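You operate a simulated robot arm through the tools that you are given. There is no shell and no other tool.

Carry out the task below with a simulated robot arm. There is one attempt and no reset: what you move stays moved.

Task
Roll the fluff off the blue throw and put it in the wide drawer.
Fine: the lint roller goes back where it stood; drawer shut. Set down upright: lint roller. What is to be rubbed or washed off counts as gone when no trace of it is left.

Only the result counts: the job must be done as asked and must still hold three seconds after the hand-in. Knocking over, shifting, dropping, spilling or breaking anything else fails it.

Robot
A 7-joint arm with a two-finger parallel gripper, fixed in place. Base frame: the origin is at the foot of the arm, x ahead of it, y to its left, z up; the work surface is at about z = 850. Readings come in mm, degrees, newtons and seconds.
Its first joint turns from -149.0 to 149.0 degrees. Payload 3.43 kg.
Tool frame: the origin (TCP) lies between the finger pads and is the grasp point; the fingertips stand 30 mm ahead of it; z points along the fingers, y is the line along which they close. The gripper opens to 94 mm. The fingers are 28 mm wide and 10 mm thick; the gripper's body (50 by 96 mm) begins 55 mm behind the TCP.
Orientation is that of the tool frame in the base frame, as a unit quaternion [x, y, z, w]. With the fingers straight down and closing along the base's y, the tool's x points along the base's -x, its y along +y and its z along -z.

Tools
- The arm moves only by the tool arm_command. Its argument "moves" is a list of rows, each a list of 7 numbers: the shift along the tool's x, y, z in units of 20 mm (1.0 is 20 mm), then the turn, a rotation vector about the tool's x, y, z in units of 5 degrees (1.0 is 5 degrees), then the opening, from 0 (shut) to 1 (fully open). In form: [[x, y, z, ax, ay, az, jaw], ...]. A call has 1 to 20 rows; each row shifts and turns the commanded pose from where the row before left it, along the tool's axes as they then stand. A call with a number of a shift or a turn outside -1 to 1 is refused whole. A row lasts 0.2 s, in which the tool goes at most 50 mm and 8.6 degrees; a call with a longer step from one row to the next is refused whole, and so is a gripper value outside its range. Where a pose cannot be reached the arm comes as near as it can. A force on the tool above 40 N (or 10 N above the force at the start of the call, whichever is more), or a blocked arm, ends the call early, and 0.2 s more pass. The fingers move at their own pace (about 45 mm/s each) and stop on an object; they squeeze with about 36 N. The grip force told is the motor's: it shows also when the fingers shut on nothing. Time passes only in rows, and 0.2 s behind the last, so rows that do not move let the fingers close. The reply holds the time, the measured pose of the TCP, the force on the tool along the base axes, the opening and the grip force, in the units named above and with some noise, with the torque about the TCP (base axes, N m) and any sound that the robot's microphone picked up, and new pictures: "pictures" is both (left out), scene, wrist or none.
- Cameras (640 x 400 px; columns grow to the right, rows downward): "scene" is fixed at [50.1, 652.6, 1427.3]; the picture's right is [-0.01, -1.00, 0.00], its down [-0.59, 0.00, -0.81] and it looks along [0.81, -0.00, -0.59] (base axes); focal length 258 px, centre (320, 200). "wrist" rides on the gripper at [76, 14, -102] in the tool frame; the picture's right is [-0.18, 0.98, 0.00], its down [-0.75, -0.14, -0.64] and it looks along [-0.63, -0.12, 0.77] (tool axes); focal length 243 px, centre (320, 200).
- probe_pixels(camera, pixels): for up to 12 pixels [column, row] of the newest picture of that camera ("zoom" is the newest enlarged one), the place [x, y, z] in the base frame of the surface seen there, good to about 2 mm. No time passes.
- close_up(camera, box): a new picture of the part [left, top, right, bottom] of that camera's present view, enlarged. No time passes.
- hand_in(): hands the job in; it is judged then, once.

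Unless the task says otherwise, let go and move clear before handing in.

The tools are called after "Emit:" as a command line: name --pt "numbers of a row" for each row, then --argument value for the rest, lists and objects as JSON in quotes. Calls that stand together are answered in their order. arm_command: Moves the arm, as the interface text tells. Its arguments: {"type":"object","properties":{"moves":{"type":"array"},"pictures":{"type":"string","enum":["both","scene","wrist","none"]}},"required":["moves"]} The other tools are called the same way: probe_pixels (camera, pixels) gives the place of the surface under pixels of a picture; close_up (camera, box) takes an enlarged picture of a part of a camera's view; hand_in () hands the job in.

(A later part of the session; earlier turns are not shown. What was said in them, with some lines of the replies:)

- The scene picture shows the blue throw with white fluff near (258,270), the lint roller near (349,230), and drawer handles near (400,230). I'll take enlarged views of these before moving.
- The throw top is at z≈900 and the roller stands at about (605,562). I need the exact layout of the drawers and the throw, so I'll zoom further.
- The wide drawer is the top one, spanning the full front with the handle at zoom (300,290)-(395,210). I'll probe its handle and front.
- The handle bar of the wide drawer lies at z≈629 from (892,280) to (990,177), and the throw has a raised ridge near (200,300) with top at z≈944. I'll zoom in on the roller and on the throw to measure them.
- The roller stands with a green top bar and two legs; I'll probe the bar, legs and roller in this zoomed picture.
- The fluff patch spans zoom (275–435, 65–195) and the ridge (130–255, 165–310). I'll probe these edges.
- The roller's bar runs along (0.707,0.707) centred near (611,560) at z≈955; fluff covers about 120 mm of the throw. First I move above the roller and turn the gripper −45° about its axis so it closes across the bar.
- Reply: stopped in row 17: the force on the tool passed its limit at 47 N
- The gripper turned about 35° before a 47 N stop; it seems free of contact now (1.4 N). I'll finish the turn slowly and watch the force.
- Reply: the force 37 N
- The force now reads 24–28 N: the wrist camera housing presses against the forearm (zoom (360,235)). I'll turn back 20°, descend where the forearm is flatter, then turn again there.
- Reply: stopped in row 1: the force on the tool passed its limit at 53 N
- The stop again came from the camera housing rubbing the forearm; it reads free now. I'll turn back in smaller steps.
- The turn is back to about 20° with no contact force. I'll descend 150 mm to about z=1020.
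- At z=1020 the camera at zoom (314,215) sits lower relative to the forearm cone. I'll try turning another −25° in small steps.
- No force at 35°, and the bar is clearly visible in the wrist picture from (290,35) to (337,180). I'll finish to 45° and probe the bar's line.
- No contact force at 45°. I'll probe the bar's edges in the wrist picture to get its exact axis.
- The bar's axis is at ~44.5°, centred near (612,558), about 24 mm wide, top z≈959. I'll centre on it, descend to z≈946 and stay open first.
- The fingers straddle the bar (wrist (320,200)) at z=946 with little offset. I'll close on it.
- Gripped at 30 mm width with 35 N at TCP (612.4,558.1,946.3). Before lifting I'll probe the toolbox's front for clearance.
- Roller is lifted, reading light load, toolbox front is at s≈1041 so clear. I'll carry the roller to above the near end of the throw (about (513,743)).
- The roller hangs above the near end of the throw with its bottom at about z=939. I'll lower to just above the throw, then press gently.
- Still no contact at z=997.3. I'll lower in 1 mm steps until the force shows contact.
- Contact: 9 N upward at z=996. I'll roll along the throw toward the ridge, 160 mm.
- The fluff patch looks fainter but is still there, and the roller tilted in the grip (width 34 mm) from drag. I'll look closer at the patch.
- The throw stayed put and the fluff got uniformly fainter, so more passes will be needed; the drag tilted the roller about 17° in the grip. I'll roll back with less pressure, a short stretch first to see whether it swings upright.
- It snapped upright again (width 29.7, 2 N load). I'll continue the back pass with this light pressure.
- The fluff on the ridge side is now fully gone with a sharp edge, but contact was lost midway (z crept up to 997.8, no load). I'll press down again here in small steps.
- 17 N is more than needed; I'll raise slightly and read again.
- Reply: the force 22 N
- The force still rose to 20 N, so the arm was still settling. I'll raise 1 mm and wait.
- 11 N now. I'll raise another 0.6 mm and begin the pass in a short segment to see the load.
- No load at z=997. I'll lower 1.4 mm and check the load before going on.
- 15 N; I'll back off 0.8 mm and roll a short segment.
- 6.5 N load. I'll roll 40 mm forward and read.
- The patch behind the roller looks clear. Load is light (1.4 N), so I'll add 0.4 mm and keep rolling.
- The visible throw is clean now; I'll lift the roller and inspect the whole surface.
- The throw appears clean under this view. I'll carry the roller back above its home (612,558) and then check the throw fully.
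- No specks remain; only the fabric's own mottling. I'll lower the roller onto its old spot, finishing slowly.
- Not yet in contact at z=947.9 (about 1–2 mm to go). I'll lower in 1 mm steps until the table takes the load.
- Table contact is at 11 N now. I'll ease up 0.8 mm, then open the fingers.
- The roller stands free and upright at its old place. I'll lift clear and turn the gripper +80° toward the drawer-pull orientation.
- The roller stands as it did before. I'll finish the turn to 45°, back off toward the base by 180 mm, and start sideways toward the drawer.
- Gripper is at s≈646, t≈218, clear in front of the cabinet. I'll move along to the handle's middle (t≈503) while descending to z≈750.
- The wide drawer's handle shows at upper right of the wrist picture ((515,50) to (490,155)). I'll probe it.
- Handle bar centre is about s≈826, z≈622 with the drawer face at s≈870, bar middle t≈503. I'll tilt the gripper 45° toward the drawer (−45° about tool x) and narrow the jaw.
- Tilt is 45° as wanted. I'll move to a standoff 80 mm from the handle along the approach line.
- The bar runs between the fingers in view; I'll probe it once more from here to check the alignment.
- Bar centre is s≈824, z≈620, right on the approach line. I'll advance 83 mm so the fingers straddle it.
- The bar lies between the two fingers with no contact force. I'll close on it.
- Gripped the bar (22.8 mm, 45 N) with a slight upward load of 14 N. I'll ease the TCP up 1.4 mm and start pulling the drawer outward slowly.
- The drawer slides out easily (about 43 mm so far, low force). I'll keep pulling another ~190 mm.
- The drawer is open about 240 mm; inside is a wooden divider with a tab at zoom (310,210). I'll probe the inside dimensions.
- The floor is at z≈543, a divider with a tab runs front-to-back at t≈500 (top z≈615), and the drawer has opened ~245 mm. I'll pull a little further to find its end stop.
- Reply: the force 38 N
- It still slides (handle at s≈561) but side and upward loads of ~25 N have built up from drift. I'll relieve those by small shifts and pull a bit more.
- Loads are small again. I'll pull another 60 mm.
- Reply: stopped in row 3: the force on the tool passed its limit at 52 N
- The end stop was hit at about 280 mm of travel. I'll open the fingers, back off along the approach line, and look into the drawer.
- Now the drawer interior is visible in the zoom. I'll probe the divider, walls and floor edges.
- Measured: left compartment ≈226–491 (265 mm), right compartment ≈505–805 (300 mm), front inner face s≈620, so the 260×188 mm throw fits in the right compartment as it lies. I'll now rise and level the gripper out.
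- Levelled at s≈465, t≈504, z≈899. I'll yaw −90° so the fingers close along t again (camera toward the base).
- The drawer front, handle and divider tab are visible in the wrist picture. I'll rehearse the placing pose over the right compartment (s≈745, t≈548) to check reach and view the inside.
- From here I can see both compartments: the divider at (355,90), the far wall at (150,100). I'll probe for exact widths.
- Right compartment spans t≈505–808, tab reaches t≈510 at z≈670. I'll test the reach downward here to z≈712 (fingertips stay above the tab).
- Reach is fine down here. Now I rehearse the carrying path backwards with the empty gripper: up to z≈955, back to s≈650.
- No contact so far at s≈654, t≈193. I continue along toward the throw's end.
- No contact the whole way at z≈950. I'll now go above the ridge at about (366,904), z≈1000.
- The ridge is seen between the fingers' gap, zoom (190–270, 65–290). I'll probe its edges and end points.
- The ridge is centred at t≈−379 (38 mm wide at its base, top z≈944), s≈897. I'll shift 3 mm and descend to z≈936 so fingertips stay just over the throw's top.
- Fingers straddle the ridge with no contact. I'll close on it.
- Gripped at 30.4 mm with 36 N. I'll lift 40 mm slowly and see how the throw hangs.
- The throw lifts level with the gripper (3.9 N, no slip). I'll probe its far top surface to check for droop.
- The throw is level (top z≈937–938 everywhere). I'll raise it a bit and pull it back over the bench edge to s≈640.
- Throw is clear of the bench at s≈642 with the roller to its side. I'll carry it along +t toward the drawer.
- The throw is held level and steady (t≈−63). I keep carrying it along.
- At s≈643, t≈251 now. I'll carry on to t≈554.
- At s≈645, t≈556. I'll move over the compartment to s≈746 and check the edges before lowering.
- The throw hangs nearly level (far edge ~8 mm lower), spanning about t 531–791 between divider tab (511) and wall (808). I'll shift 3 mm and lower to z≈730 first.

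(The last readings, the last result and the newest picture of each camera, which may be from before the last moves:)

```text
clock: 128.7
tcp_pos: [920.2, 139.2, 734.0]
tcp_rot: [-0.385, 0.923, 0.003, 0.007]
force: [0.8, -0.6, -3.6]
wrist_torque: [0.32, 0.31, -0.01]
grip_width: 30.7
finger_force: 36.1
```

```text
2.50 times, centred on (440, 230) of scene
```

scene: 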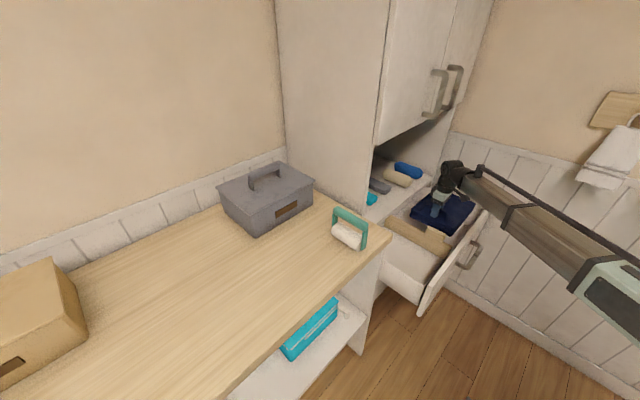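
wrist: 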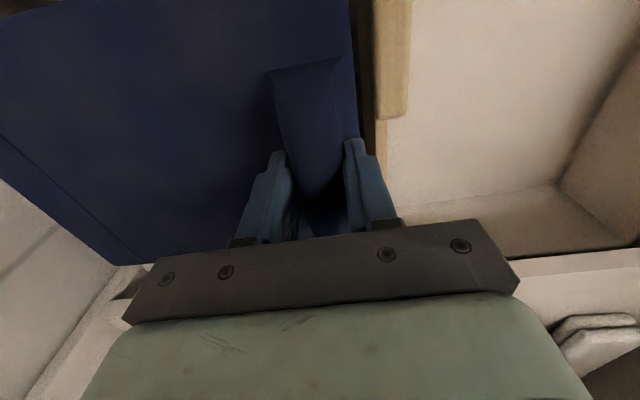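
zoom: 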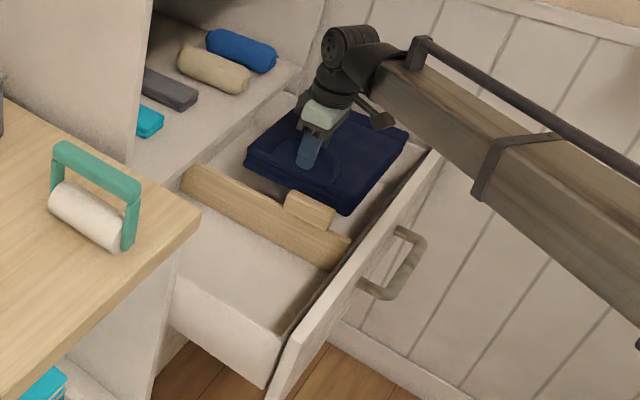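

No contact yet; throw is level with the wall tops. I'll check the far-side gap before lowering further.

Emit:
close_up --camera "wrist" --box '[0, 100, 240, 300]'

Emit:
probe_pixels --camera "wrist" --pixels '[[5, 160], [20, 190], [100, 250], [105, 262], [40, 215], [10, 210], [50, 240], [90, 270], [350, 60], [372, 60], [385, 60], [130, 268]]'

```text
2.00 times, centred on (120, 200) of wrist
```

zoom: 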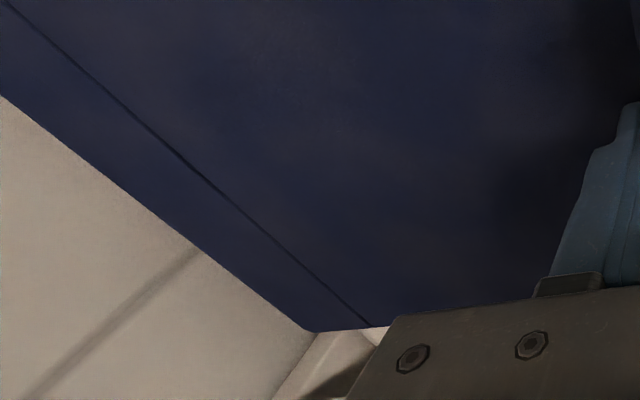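

```text
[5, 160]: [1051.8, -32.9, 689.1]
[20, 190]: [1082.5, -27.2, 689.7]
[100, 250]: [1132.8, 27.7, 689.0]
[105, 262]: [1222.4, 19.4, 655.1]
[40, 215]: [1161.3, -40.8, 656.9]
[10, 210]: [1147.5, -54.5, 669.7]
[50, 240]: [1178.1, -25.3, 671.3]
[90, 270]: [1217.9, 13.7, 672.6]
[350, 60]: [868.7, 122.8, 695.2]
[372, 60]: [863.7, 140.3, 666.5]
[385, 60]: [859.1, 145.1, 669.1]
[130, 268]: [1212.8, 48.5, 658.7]
```

Gaps are about 16 mm at the tab side (527 vs 511) and 20 mm at the far wall. I'll lower to z≈655, then slowly until contact.

Emit:
arm_command --pt "0 0 0.7 0 0 0 0" --pt "0 0 0.7 0 0 0 0" --pt "0 0 0.7 0 0 0 0" --pt "0 0 0.7 0 0 0 0" --pt "0 0 0.7 0 0 0 0" --pt "0 0 0.4 0 0 0 0" --pt "0 0 0 0 0 0 0"

```text
clock: 130.3
tcp_pos: [920.8, 139.3, 656.0]
tcp_rot: [-0.385, 0.923, 0.003, 0.008]
force: [0.4, -0.6, -4.5]
wrist_torque: [0.28, 0.35, -0.02]
grip_width: 30.2
finger_force: 35.9
```

scene: 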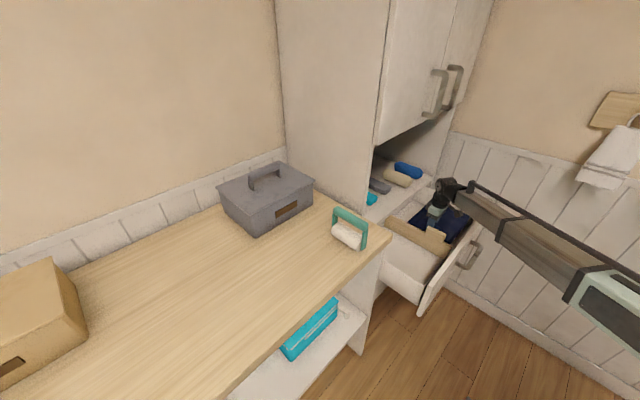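
wrist: 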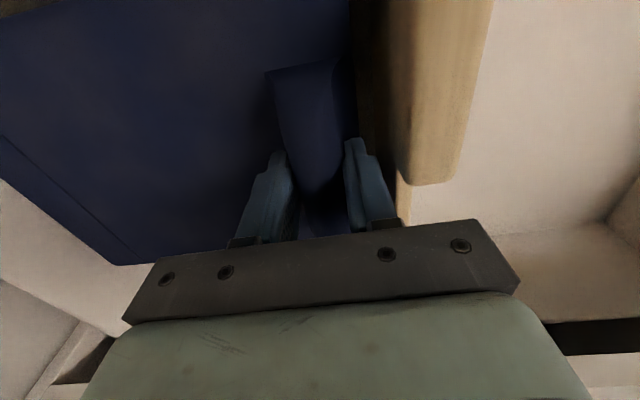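

No contact at z=656. I continue lowering in small steps.

Emit:
arm_command --pt "0 0 0.3 0 0 0 0" --pt "0 0 0.3 0 0 0 0" --pt "0 0 0.2 0 0 0 0" --pt "0 0 0 0 0 0 0" --pictures "none"

Emit:
arm_command --pt "0 0 0.15 0 0 0 0" --pt "0 0 0.1 0 0 0 0" --pt "0 0 0 0 0 0 0"

```text
clock: 131.3
tcp_pos: [921.7, 140.2, 640.6]
tcp_rot: [-0.385, 0.923, 0.002, 0.008]
force: [0.1, 0.2, -4.3]
wrist_torque: [0.32, 0.35, 0.02]
grip_width: 30.5
finger_force: 36.2
```

```text
clock: 132.1
tcp_pos: [921.0, 140.1, 637.1]
tcp_rot: [-0.385, 0.923, 0.002, 0.008]
force: [-1.4, 0.4, -2.2]
wrist_torque: [0.16, -0.04, 0.17]
grip_width: 30.3
finger_force: 36.3
```

scene: 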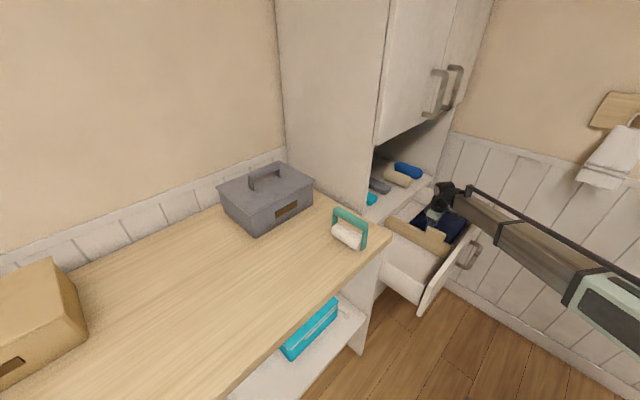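
wrist: 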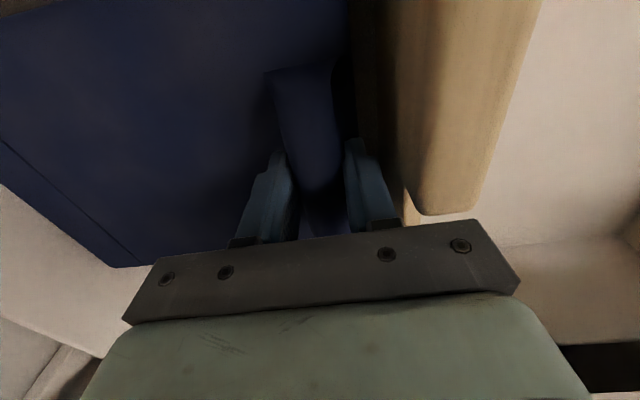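

The far end begins to touch (torque fell, load −2 N). I'll lower a few more millimetres.

Emit:
arm_command --pt "0 0 0.08 0 0 0 0" --pt "0 0 0.07 0 0 0 0" --pt "0 0 0 0 0 0 0" --pictures "none"

```text
clock: 132.9
tcp_pos: [919.5, 140.8, 633.1]
tcp_rot: [-0.385, 0.923, 0.002, 0.007]
force: [-1.8, 1.0, -1.3]
wrist_torque: [-0.04, -0.12, -0.03]
grip_width: 30.3
finger_force: 36.2
```

Emit:
arm_command --pt "0 0 0.07 0 0 0 0" --pt "0 0 0.05 0 0 0 0" --pt "0 0 0 0 0 0 0" --pictures "none"

```text
clock: 133.7
tcp_pos: [921.1, 141.6, 631.6]
tcp_rot: [-0.385, 0.923, 0.002, 0.009]
force: [-0.4, 1.9, -1.6]
wrist_torque: [-0.2, -0.23, 0.14]
grip_width: 30.3
finger_force: 35.8
```

Nearly flat now (z=631.6, expected ~630). One more small step, then release by opening to about 48 mm.

Emit:
arm_command --pt "0 0 0.06 0 0 0 0" --pt "0 0 0 0 0 0 0" --pt "0 0 0 0 0 0 0.4" --pt "0 0 0 0 0 0 0.5" --pt "0 0 0 0 0 0 0.5" --pt "0 0 0 0 0 0 0.5"

```text
clock: 135.1
tcp_pos: [921.2, 139.7, 629.2]
tcp_rot: [-0.384, 0.923, 0.002, 0.008]
force: [-0.2, 0.2, -0.2]
wrist_torque: [-0.04, 0.02, 0.03]
grip_width: 47.3
finger_force: 0.1
```

scene: 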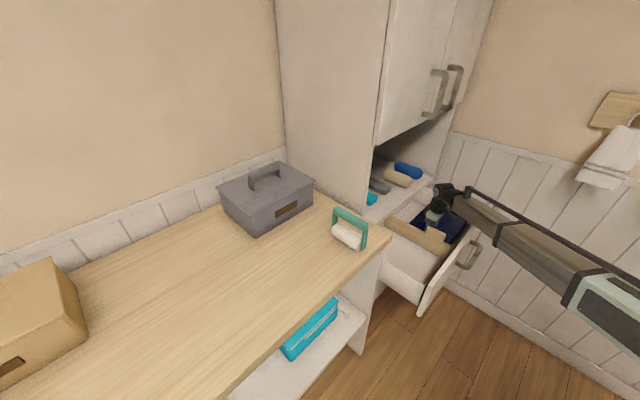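
wrist: 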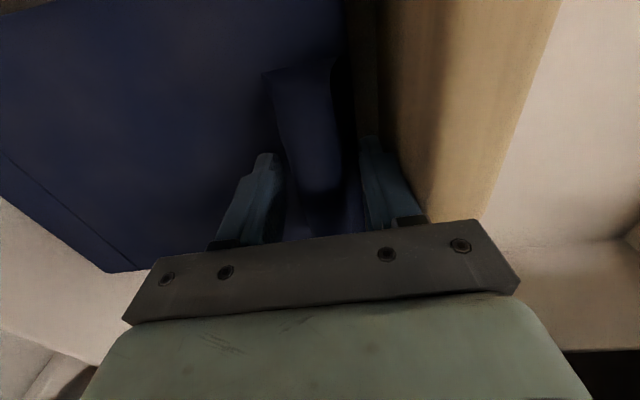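

Released cleanly with no load. I'll lift the gripper straight up out of the drawer.

Emit:
arm_command --pt "0 0 -0.3 0 0 0 0.5" --pt "0 0 -0.5 0 0 0 0.5" --pt "0 0 -0.8 0 0 0 0.5" --pt "0 0 -1 0 0 0 0.5" --pt "0 0 -1 0 0 0 0.5" --pt "0 0 -1 0 0 0 0.5" --pt "0 0 -1 0 0 0 0.5" --pt "0 0 -1 0 0 0 0.5" --pt "0 0 -1 0 0 0 0.5" --pt "0 0 -1 0 0 0 0.5" --pt "0 0 -1 0 0 0 0.5" --pt "0 0 -1 0 0 0 0.5" --pt "0 0 -1 0 0 0 0.5" --pt "0 0 -1 0 0 0 0.5" --pt "0 0 0 0 0 0 0.5"

Emit:
close_up --camera "scene" --box '[370, 160, 520, 310]'

```text
clock: 138.3
tcp_pos: [917.3, 138.1, 881.9]
tcp_rot: [-0.385, 0.923, 0.003, 0.008]
force: [-0.3, -0.2, 0.6]
wrist_torque: [0.02, 0.02, 0.0]
grip_width: 47.0
finger_force: 0.0
```

scene: 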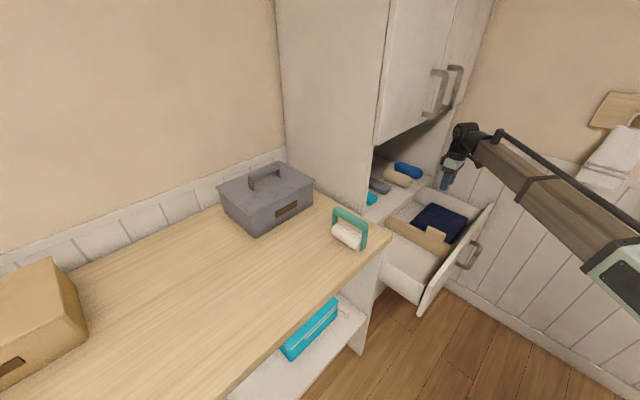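
wrist: 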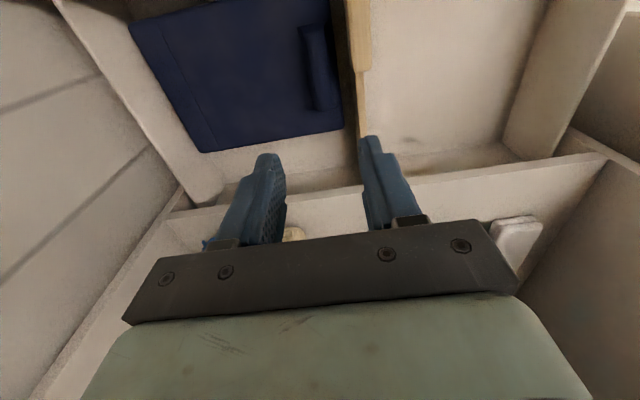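

```text
2.67 times, centred on (445, 235) of scene
```

zoom: 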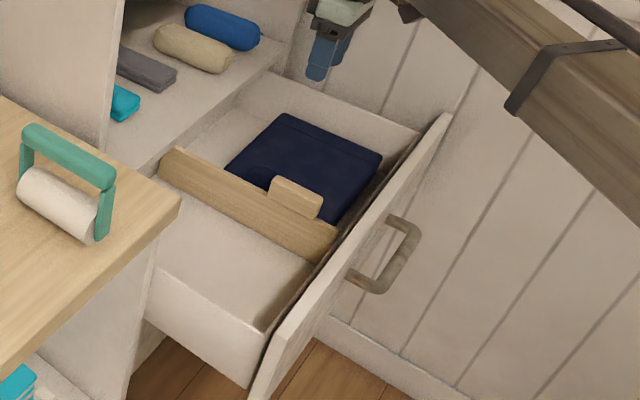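

The throw lies flat in the right compartment, clean, with the divider in place. I'll retreat in front of the drawer and take the handle-gripping orientation again.

Emit:
arm_command --pt "0.95 0.15 -0.06 0 0 0 0.4" --pt "0.95 0.15 -0.06 0 0 0 0.4" --pt "0.95 0.15 -0.06 0 0 0 0.4" --pt "0.95 0.15 -0.06 0 0 0 0.4" --pt "0.95 0.15 -0.06 0 0 0 0.4" --pt "0.95 0.15 -0.06 0 0 0 0.4" --pt "0.95 0.15 -0.06 0 0 0 0.4" --pt "0.95 0.15 -0.06 0 0 0 0.4" --pt "0.95 0.15 -0.06 0 0 0 0.4" --pt "0.95 0.15 -0.06 0 0 0 0.4" --pt "0.95 0.15 -0.06 0 0 0 0.4" --pt "0.95 0.15 -0.06 0 0 0 0.4" --pt "0.95 0.15 -0.06 0 0 0 0.4" --pt "0.95 0.15 -0.06 0 0 0 0.4" --pt "0.95 0.15 -0.06 0 0 0 0.4" --pt "0 0 0 0 0 0 0.4"

Emit:
arm_command --pt "0 0 0 0 0 1 0.4" --pt "0 0 0 0 0 1 0.4" --pt "0 0 0 0 0 1 0.4" --pt "0 0 0 0 0 1 0.4" --pt "0 0 0 0 0 1 0.4" --pt "0 0 0 0 0 1 0.4" --pt "0 0 0 0 0 1 0.4" --pt "0 0 0 0 0 1 0.4" --pt "0 0 0 0 0 1 0.4" --pt "0 0 0 0 0 1 0.4" --pt "0 0 0 0 0 1 0.4" --pt "0 0 0 0 0 1 0.4" --pt "0 0 0 0 0 1 0.4" --pt "0 0 0 0 0 1 0.4" --pt "0 0 0 0 0 1 0.4" --pt "0 0 0 0 0 1 0.4" --pt "0 0 0 0 0 1 0.4" --pt "0 0 0 0 0 1 0.4"

```text
clock: 141.7
tcp_pos: [683.9, -33.5, 893.9]
tcp_rot: [-0.385, 0.923, 0.003, 0.009]
force: [0.8, -0.2, 0.4]
wrist_torque: [0.0, 0.0, 0.01]
grip_width: 37.8
finger_force: 0.0
```

scene: 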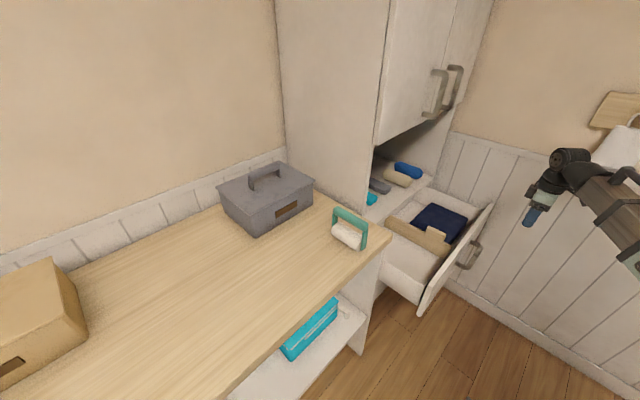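
wrist: 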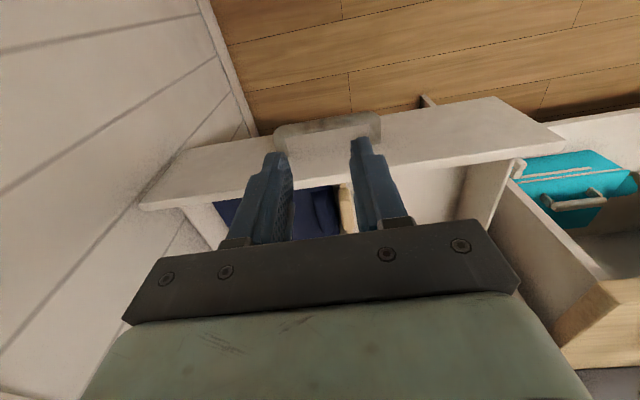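

```text
clock: 145.5
tcp_pos: [685.0, -32.5, 894.1]
tcp_rot: [0.381, 0.925, 0.008, 0.005]
force: [-0.8, 0.7, 0.9]
wrist_torque: [-0.04, -0.02, 0.01]
grip_width: 37.5
finger_force: 0.1
```

scene: 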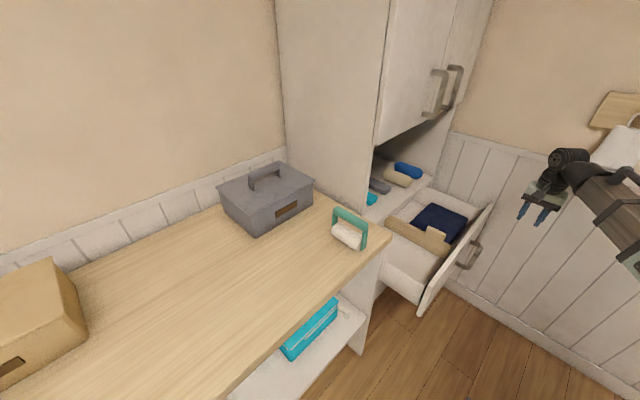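
wrist: 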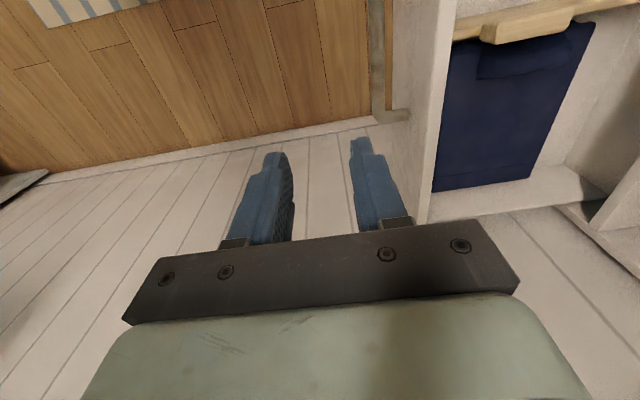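

Orientation is right again. I'll tilt −45° and descend in front of the handle to z≈694.

Emit:
arm_command --pt "0 0 0 -1 0 0 0.4" --pt "0 0 0 -1 0 0 0.4" --pt "0 0 0 -1 0 0 0.4" --pt "0 0 0 -1 0 0 0.4" --pt "0 0 0 -1 0 0 0.4" --pt "0 0 0 -1 0 0 0.4" --pt "0 0 0 -1 0 0 0.4" --pt "0 0 0 -1 0 0 0.4" --pt "0 0 0 -1 0 0 0.4" --pt "0 -0.715 0.7 0 0 0 0.4" --pt "0 -0.715 0.7 0 0 0 0.4" --pt "0 -0.715 0.7 0 0 0 0.4" --pt "0 -0.715 0.7 0 0 0 0.4" --pt "0 -0.715 0.7 0 0 0 0.4" --pt "0 -0.715 0.7 0 0 0 0.4" --pt "0 -0.715 0.7 0 0 0 0.4" --pt "0 -0.715 0.7 0 0 0 0.4" --pt "0 -0.715 0.7 0 0 0 0.4" --pt "0 -0.715 0.7 0 0 0 0.4" --pt "0 0 0 0 0 0 0.4"

Emit:
probe_pixels --camera "wrist" --pixels '[[306, 40], [315, 90], [322, 130], [330, 170], [340, 12], [309, 90], [326, 90], [400, 100]]'

```text
clock: 149.7
tcp_pos: [688.2, -30.6, 695.2]
tcp_rot: [0.349, 0.852, 0.361, 0.149]
force: [0.1, -0.5, 0.5]
wrist_torque: [0.0, -0.01, -0.02]
grip_width: 37.7
finger_force: 0.1
```

scene: 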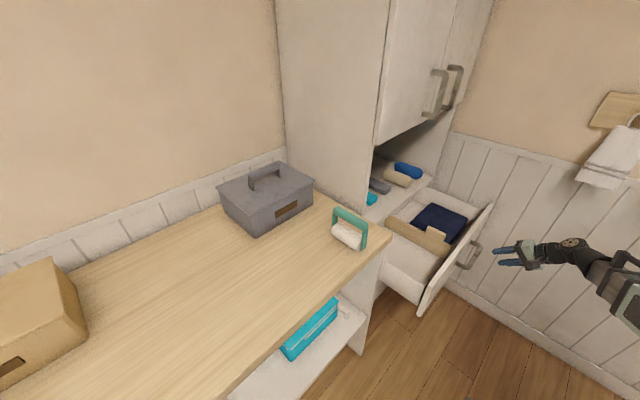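
wrist: 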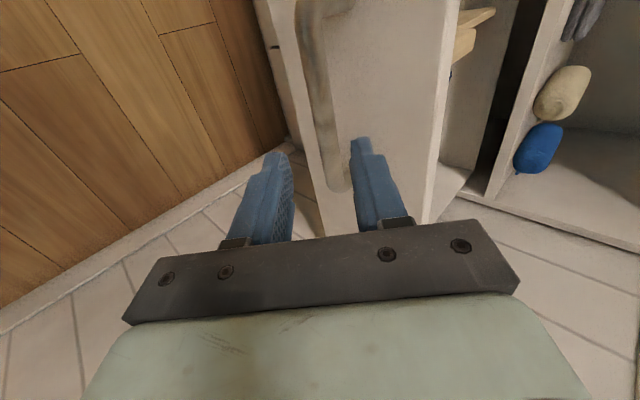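

```text
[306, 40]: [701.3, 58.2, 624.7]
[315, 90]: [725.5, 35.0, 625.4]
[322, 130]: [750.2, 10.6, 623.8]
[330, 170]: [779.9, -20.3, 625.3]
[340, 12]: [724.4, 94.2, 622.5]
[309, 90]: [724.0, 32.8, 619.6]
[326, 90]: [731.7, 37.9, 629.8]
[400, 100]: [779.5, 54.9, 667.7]
```

The bar is now centred at about s≈543, z≈620. I'll advance ~100 mm along the approach line to straddle it.

Emit:
arm_command --pt "0.2 0.06 0.8 0 0 0 0.4" --pt "0 0 0.9 0 0 0 0.4" --pt "0 0 0.9 0 0 0 0.4" --pt "0 0 0.9 0 0 0 0.4" --pt "0 0 0.7 0 0 0 0.4" --pt "0 0 0.5 0 0 0 0.4" --pt "0 0 0.34 0 0 0 0.4" --pt "0 0 0 0 0 0 0.4"

Emit:
close_up --camera "wrist" --box '[200, 0, 480, 240]'

```text
clock: 151.5
tcp_pos: [734.4, 22.5, 626.7]
tcp_rot: [0.35, 0.852, 0.36, 0.149]
force: [0.7, 0.7, -0.1]
wrist_torque: [-0.02, -0.02, 0.0]
grip_width: 37.6
finger_force: 0.1
```

scene: 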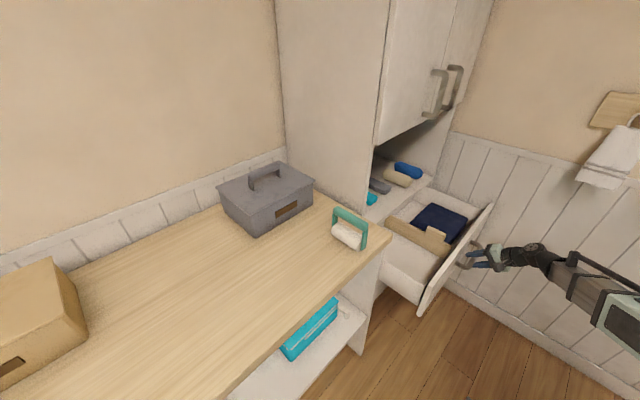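
wrist: 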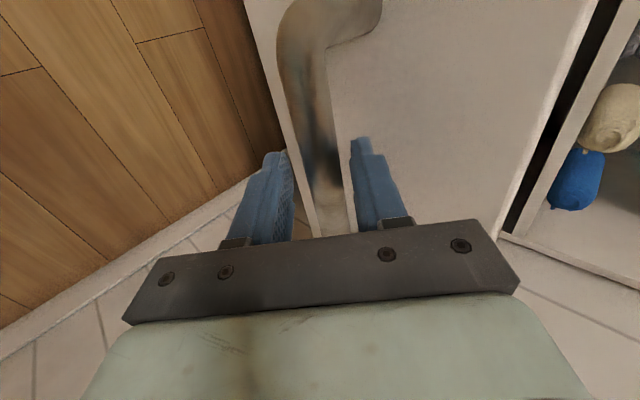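

```text
1.67 times, centred on (340, 120) of wrist
```

zoom: 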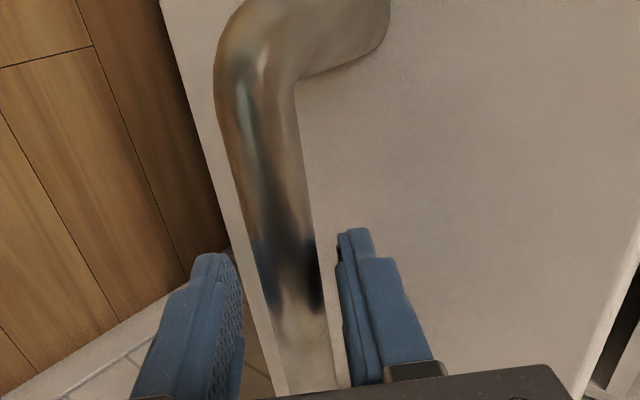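

The bar is between the fingers, a bit nearer the upper one. I'll shift 2 mm and close.

Emit:
arm_command --pt "0 0.1 0 0 0 0 0.4" --pt "0 0 0 0 0 0 0.2" --pt "0 0 0 0 0 0 0.0" --pt "0 0 0 0 0 0 0.0" --pt "0 0 0 0 0 0 0.0" --pictures "none"

```text
clock: 152.7
tcp_pos: [736.1, 24.5, 627.9]
tcp_rot: [0.349, 0.852, 0.361, 0.149]
force: [6.1, 5.2, 12.1]
wrist_torque: [0.15, -0.11, 0.24]
grip_width: 19.8
finger_force: 45.2
```

Gripped (19.8 mm). I'll push the drawer in, first 120 mm, watching loads.

Emit:
arm_command --pt "0 0.18 0.13 0 0 0 0" --pt "0 0.3475 0.3595 0 0 0 0" --pt "0 0.3475 0.3595 0 0 0 0" --pt "0 0.3475 0.3595 0 0 0 0" --pt "0 0.3475 0.3595 0 0 0 0" --pt "0 0.3475 0.3595 0 0 0 0" --pt "0 0.3475 0.3595 0 0 0 0" --pt "0 0.3475 0.3595 0 0 0 0" --pt "0 0.3475 0.3595 0 0 0 0" --pt "0 0.3475 0.3595 0 0 0 0" --pt "0 0.3475 0.3595 0 0 0 0" --pt "0 0.3475 0.3595 0 0 0 0"

```text
clock: 155.3
tcp_pos: [816.1, 103.8, 627.7]
tcp_rot: [0.35, 0.851, 0.362, 0.151]
force: [6.9, -4.8, 23.2]
wrist_torque: [0.49, 0.07, 0.71]
grip_width: 19.6
finger_force: 45.1
```

scene: 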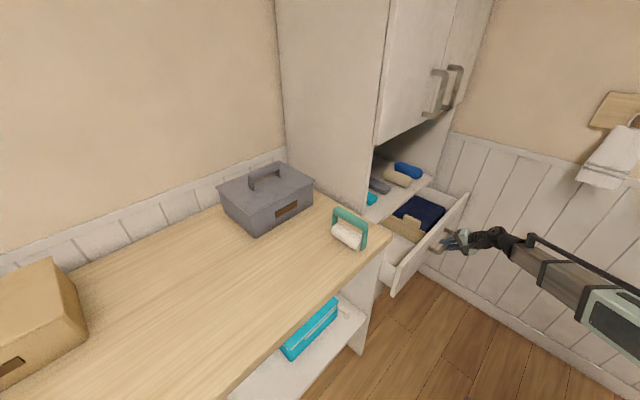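
wrist: 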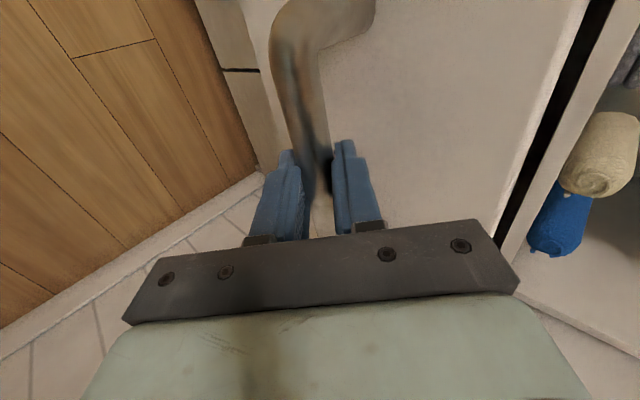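

The drawer slides in (s≈650); upward load of 23 N built up. I'll ease up 1.4 mm and keep pushing 120 mm.

Emit:
arm_command --pt "-0.02 0.05 -0.05 0 0 0 0" --pt "0 0.3475 0.3595 0 0 0 0" --pt "0 0.3475 0.3595 0 0 0 0" --pt "0 0.3475 0.3595 0 0 0 0" --pt "0 0.3475 0.3595 0 0 0 0" --pt "0 0.3475 0.3595 0 0 0 0" --pt "0 0.3475 0.3595 0 0 0 0" --pt "0 0.3475 0.3595 0 0 0 0" --pt "0 0.3475 0.3595 0 0 0 0" --pt "0 0.3475 0.3595 0 0 0 0" --pt "0 0.3475 0.3595 0 0 0 0" --pt "0 0.3475 0.3595 0 0 0 0" --pt "0 0.3475 0.3595 0 0 0 0"

```text
clock: 158.1
tcp_pos: [901.7, 189.1, 626.6]
tcp_rot: [0.351, 0.851, 0.36, 0.149]
force: [10.7, -9.1, -2.4]
wrist_torque: [-0.23, -0.35, -0.23]
grip_width: 19.8
finger_force: 45.5
```

scene: 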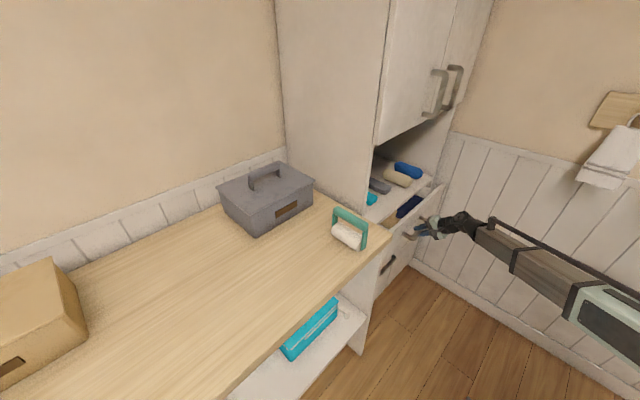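
wrist: 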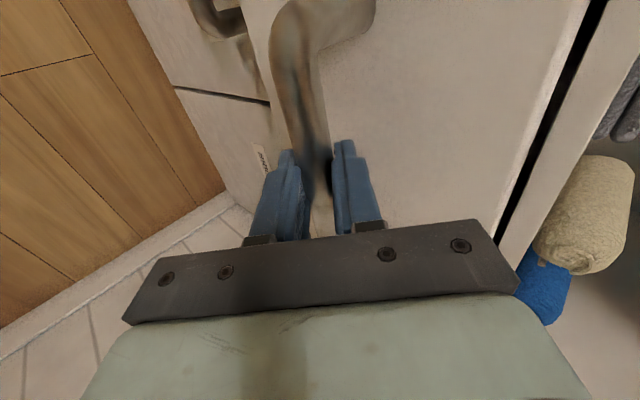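

About 48 mm remain (s≈771). I'll push on, slower near the end.

Emit:
arm_command --pt "-0.04 0.28 0.288 0 0 0 0" --pt "0 0.28 0.288 0 0 0 0" --pt "0 0.28 0.288 0 0 0 0" --pt "0 0.28 0.288 0 0 0 0" --pt "0 0.21 0.216 0 0 0 0" --pt "0 0.14 0.144 0 0 0 0" --pt "0 0 0 0 0 0 0"

Emit:
close_up --camera "scene" --box '[360, 160, 460, 280]'

```text
clock: 159.7
tcp_pos: [931.1, 218.7, 628.1]
tcp_rot: [0.35, 0.851, 0.362, 0.149]
force: [12.7, -9.3, -4.2]
wrist_torque: [0.37, 0.5, 0.93]
grip_width: 19.6
finger_force: 45.2
```

scene: 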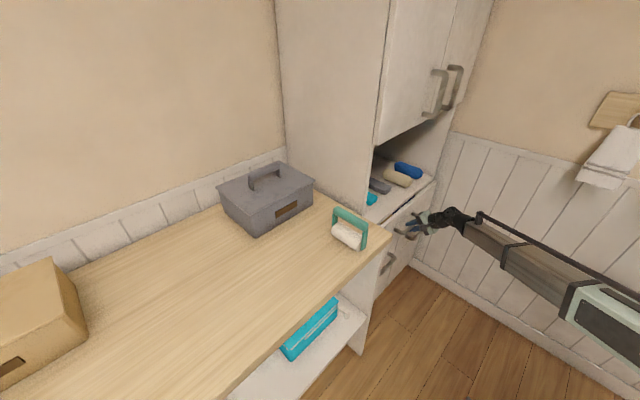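
wrist: 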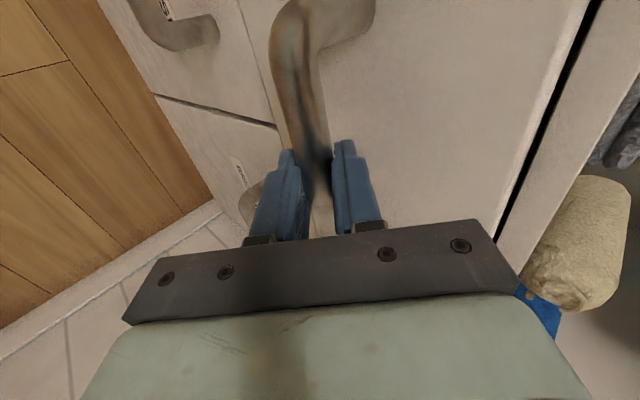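

```text
3.33 times, centred on (410, 220) of scene
```

zoom: 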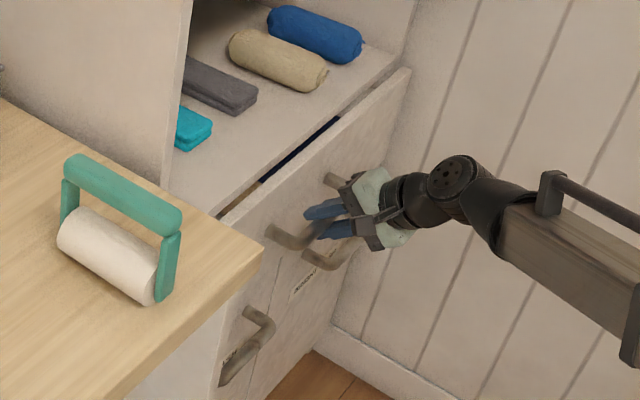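

About 6 mm remains (s≈813, thin gap in zoom at (310,150)). I'll push in 2 mm steps.

Emit:
arm_command --pt "-0.03 0.07 0.072 0 0 0 0" --pt "-0.03 0.07 0.072 0 0 0 0" --pt "0 0.07 0.072 0 0 0 0" --pt "0 0.05 0.05 0 0 0 0" --pt "0 0.05 0.05 0 0 0 0" --pt "0 0 0 0 0 0 0"

Emit:
close_up --camera "scene" --box '[360, 160, 460, 280]'

```text
clock: 161.0
tcp_pos: [934.7, 222.5, 628.0]
tcp_rot: [0.35, 0.853, 0.359, 0.146]
force: [-2.4, -3.6, 3.4]
wrist_torque: [0.06, 0.06, 0.02]
grip_width: 19.7
finger_force: 45.0
stopped in row 6: the force on the tool passed its limit at 42 N (the readings are from after the stop); the commanded pose is now the measured one
```

scene: 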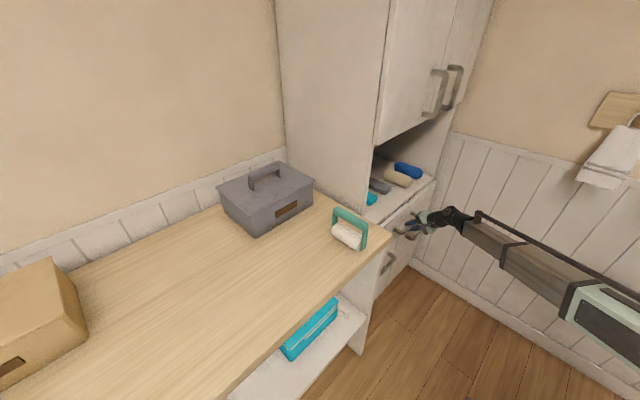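
wrist: 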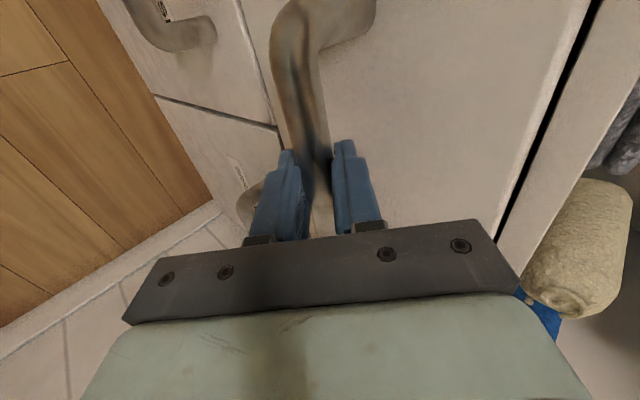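

```text
3.33 times, centred on (410, 220) of scene
```

zoom: 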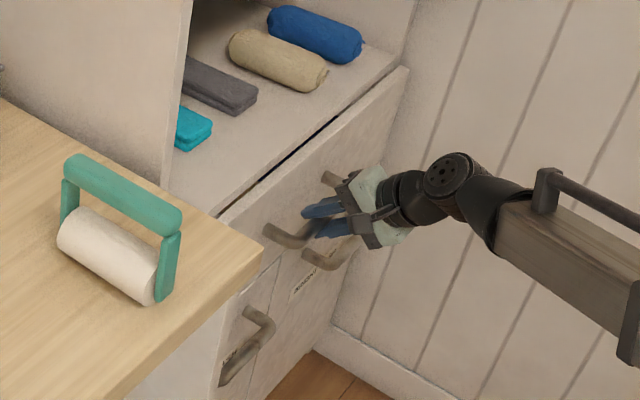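

The end stop (42 N) was met at s≈818, matching the original closed position. I'll open the fingers and back off along the approach line.

Emit:
arm_command --pt "0 0 0 0 0 0 0.2" --pt "0 0 0 0 0 0 0.38" --pt "0 0 0 0 0 0 0.38" --pt "0 0 0 0 0 0 0.38" --pictures "wrist"

Emit:
close_up --camera "wrist" --box '[200, 0, 480, 240]'

```text
clock: 162.0
tcp_pos: [934.4, 222.9, 627.3]
tcp_rot: [0.35, 0.853, 0.359, 0.146]
force: [-0.4, 0.3, -0.1]
wrist_torque: [0.01, 0.03, 0.04]
grip_width: 35.7
finger_force: 0.0
```

wrist: 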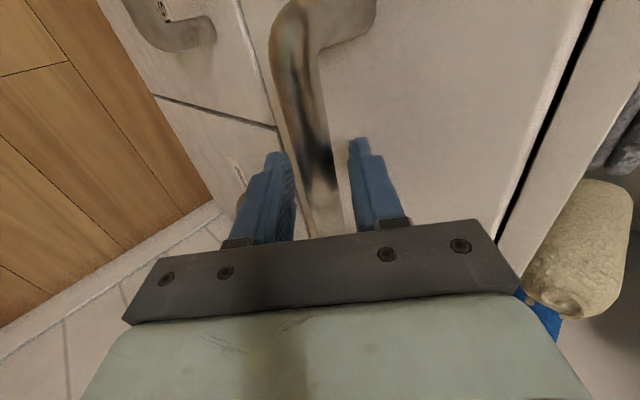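

```text
1.67 times, centred on (340, 120) of wrist
```

zoom: 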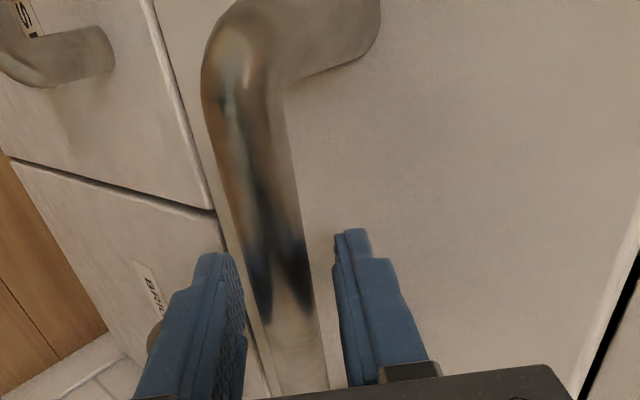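

Both fingers are clear of the bar. I'll back off along the tool axis and rise.

Emit:
arm_command --pt "0 0 -0.4 0 0 0 0.38" --pt "0 0 -0.8 0 0 0 0.38" --pt "0 0 -0.9 0 0 0 0.38" --pt "0 0 -0.9 0 0 0 0.38" --pt "0 0 -0.9 0 0 0 0.38" --pt "0 0 -0.9 0 0 0 0.38" --pt "0 0 -0.9 0 0 0 0.38" --pt "0 0 -0.9 0 0 0 0.38" --pt "0 0 -0.9 0 0 0 0.38" --pt "0 0 -0.9 0 0 0 0.38" --pt "0 0 0 0 0 0 0.38"

Emit:
close_up --camera "scene" --box '[360, 160, 460, 280]'

Emit:
probe_pixels --camera "zoom" --pixels '[[400, 80], [240, 220], [330, 150], [340, 160], [280, 235], [350, 175], [310, 225], [260, 200]]'

```text
clock: 164.4
tcp_pos: [851.5, 138.1, 745.0]
tcp_rot: [0.349, 0.853, 0.359, 0.147]
force: [-0.3, -0.5, -0.5]
wrist_torque: [0.0, 0.0, 0.02]
grip_width: 35.7
finger_force: 0.1
```

scene: 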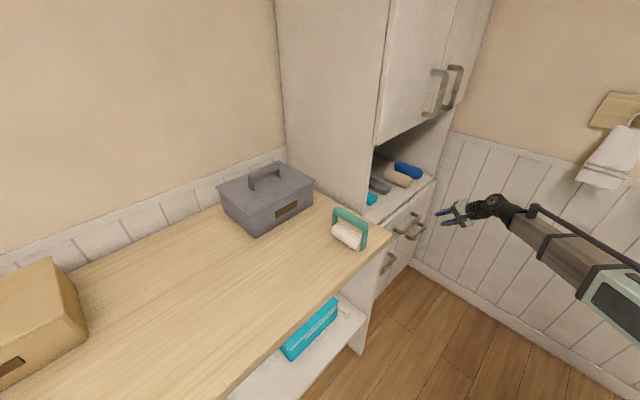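
wrist: 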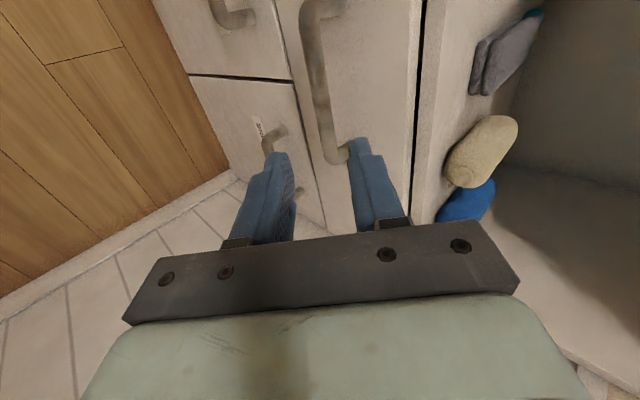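

```text
3.33 times, centred on (410, 220) of scene
```

zoom: 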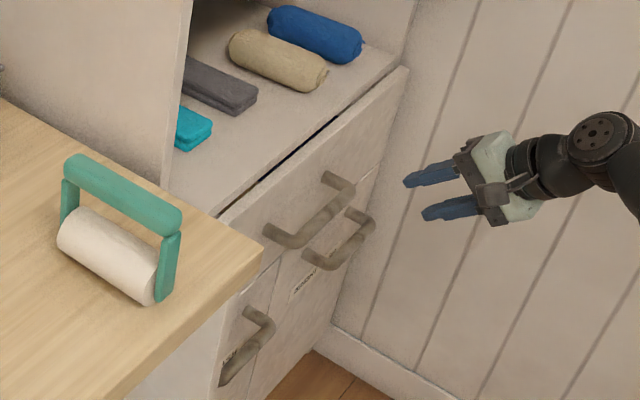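

```text
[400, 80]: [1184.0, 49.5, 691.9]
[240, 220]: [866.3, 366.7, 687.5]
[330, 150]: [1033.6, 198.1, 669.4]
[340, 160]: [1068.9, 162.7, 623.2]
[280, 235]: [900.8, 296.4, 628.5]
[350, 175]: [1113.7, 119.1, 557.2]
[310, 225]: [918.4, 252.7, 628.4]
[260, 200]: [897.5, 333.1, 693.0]
```

The drawer face sits at s≈871–872, the same as at the start, so it is shut. I'll check the roller's pose against the start and move the arm clear.

Emit:
probe_pixels --camera "scene" --pixels '[[349, 235], [350, 212], [335, 210], [366, 230], [350, 216], [360, 221], [340, 230], [351, 241]]'

Emit:
arm_command --pt "0 0 -0.9 0 0 0 0.5" --pt "0 0 -0.9 0 0 0 0.5" --pt "0 0.715 -0.7 0 0 0 0.5" --pt "0 0.715 -0.7 0 0 0 0.5" --pt "0 0.715 -0.7 0 0 0 0.5" --pt "0 0.715 -0.7 0 0 0 0.5" --pt "0 0.715 -0.7 0 0 0 0.5" --pt "0 0.715 -0.7 0 0 0 0.5" --pt "0 0.715 -0.7 0 0 0 0.5" --pt "0 0 0 0 0 0 0.5" --pt "0 0 0 0 0 0 0.5"

Emit:
close_up --camera "scene" --box '[200, 140, 460, 320]'

```text
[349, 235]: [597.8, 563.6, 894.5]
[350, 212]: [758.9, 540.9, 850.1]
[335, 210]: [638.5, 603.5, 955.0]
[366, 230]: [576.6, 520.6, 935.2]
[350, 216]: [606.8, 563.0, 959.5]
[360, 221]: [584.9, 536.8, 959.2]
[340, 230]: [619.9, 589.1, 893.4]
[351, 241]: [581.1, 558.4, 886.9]
```

```text
clock: 166.8
tcp_pos: [833.9, 118.8, 907.9]
tcp_rot: [0.349, 0.853, 0.359, 0.146]
force: [-0.6, -0.2, 0.2]
wrist_torque: [-0.01, 0.03, -0.02]
grip_width: 47.2
finger_force: 0.2
```

scene: 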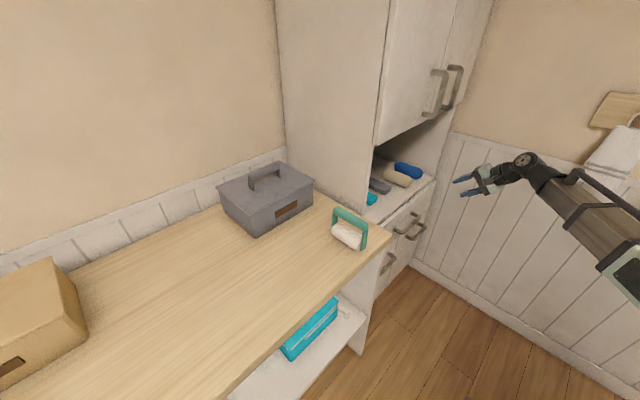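
wrist: 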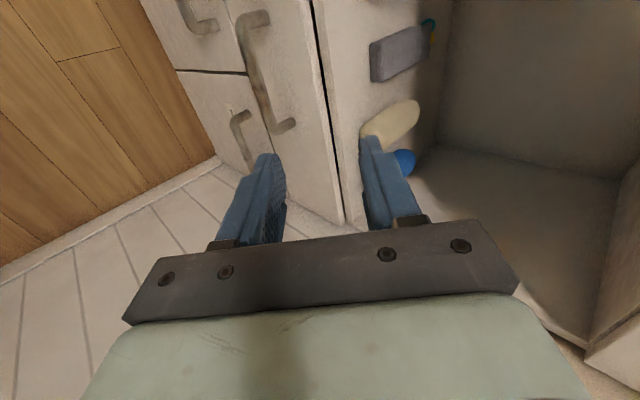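

```text
2.22 times, centred on (330, 230) of scene
```

zoom: 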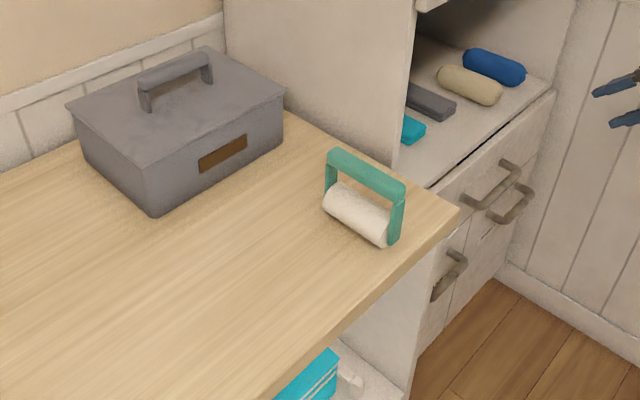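

The roller stands upright within ~2 mm of where it was, the drawer is shut with the clean throw inside, and the arm is clear. I'm handing in.

Emit:
hand_in

```text
The job is handed in.
```

The fluff is rolled off the blue throw, and the throw is in the wide drawer with the drawer shut. I have handed the job in.

- **Throw:** No specks showed in any close-up after rolling. It lies flat in the right-hand compartment; the divider was in place when I last looked inside.
- **Lint roller:** It stands upright within about 2–3 mm of where it started.
- **Drawer:** I pushed it to its end stop, and its front reads the same position as at the start.
- **Other things:** The toolbox, the rolled towels and everything else in view look unmoved.

Early on, the gripper's camera rubbed against the forearm and stopped three moves. No object was involved.
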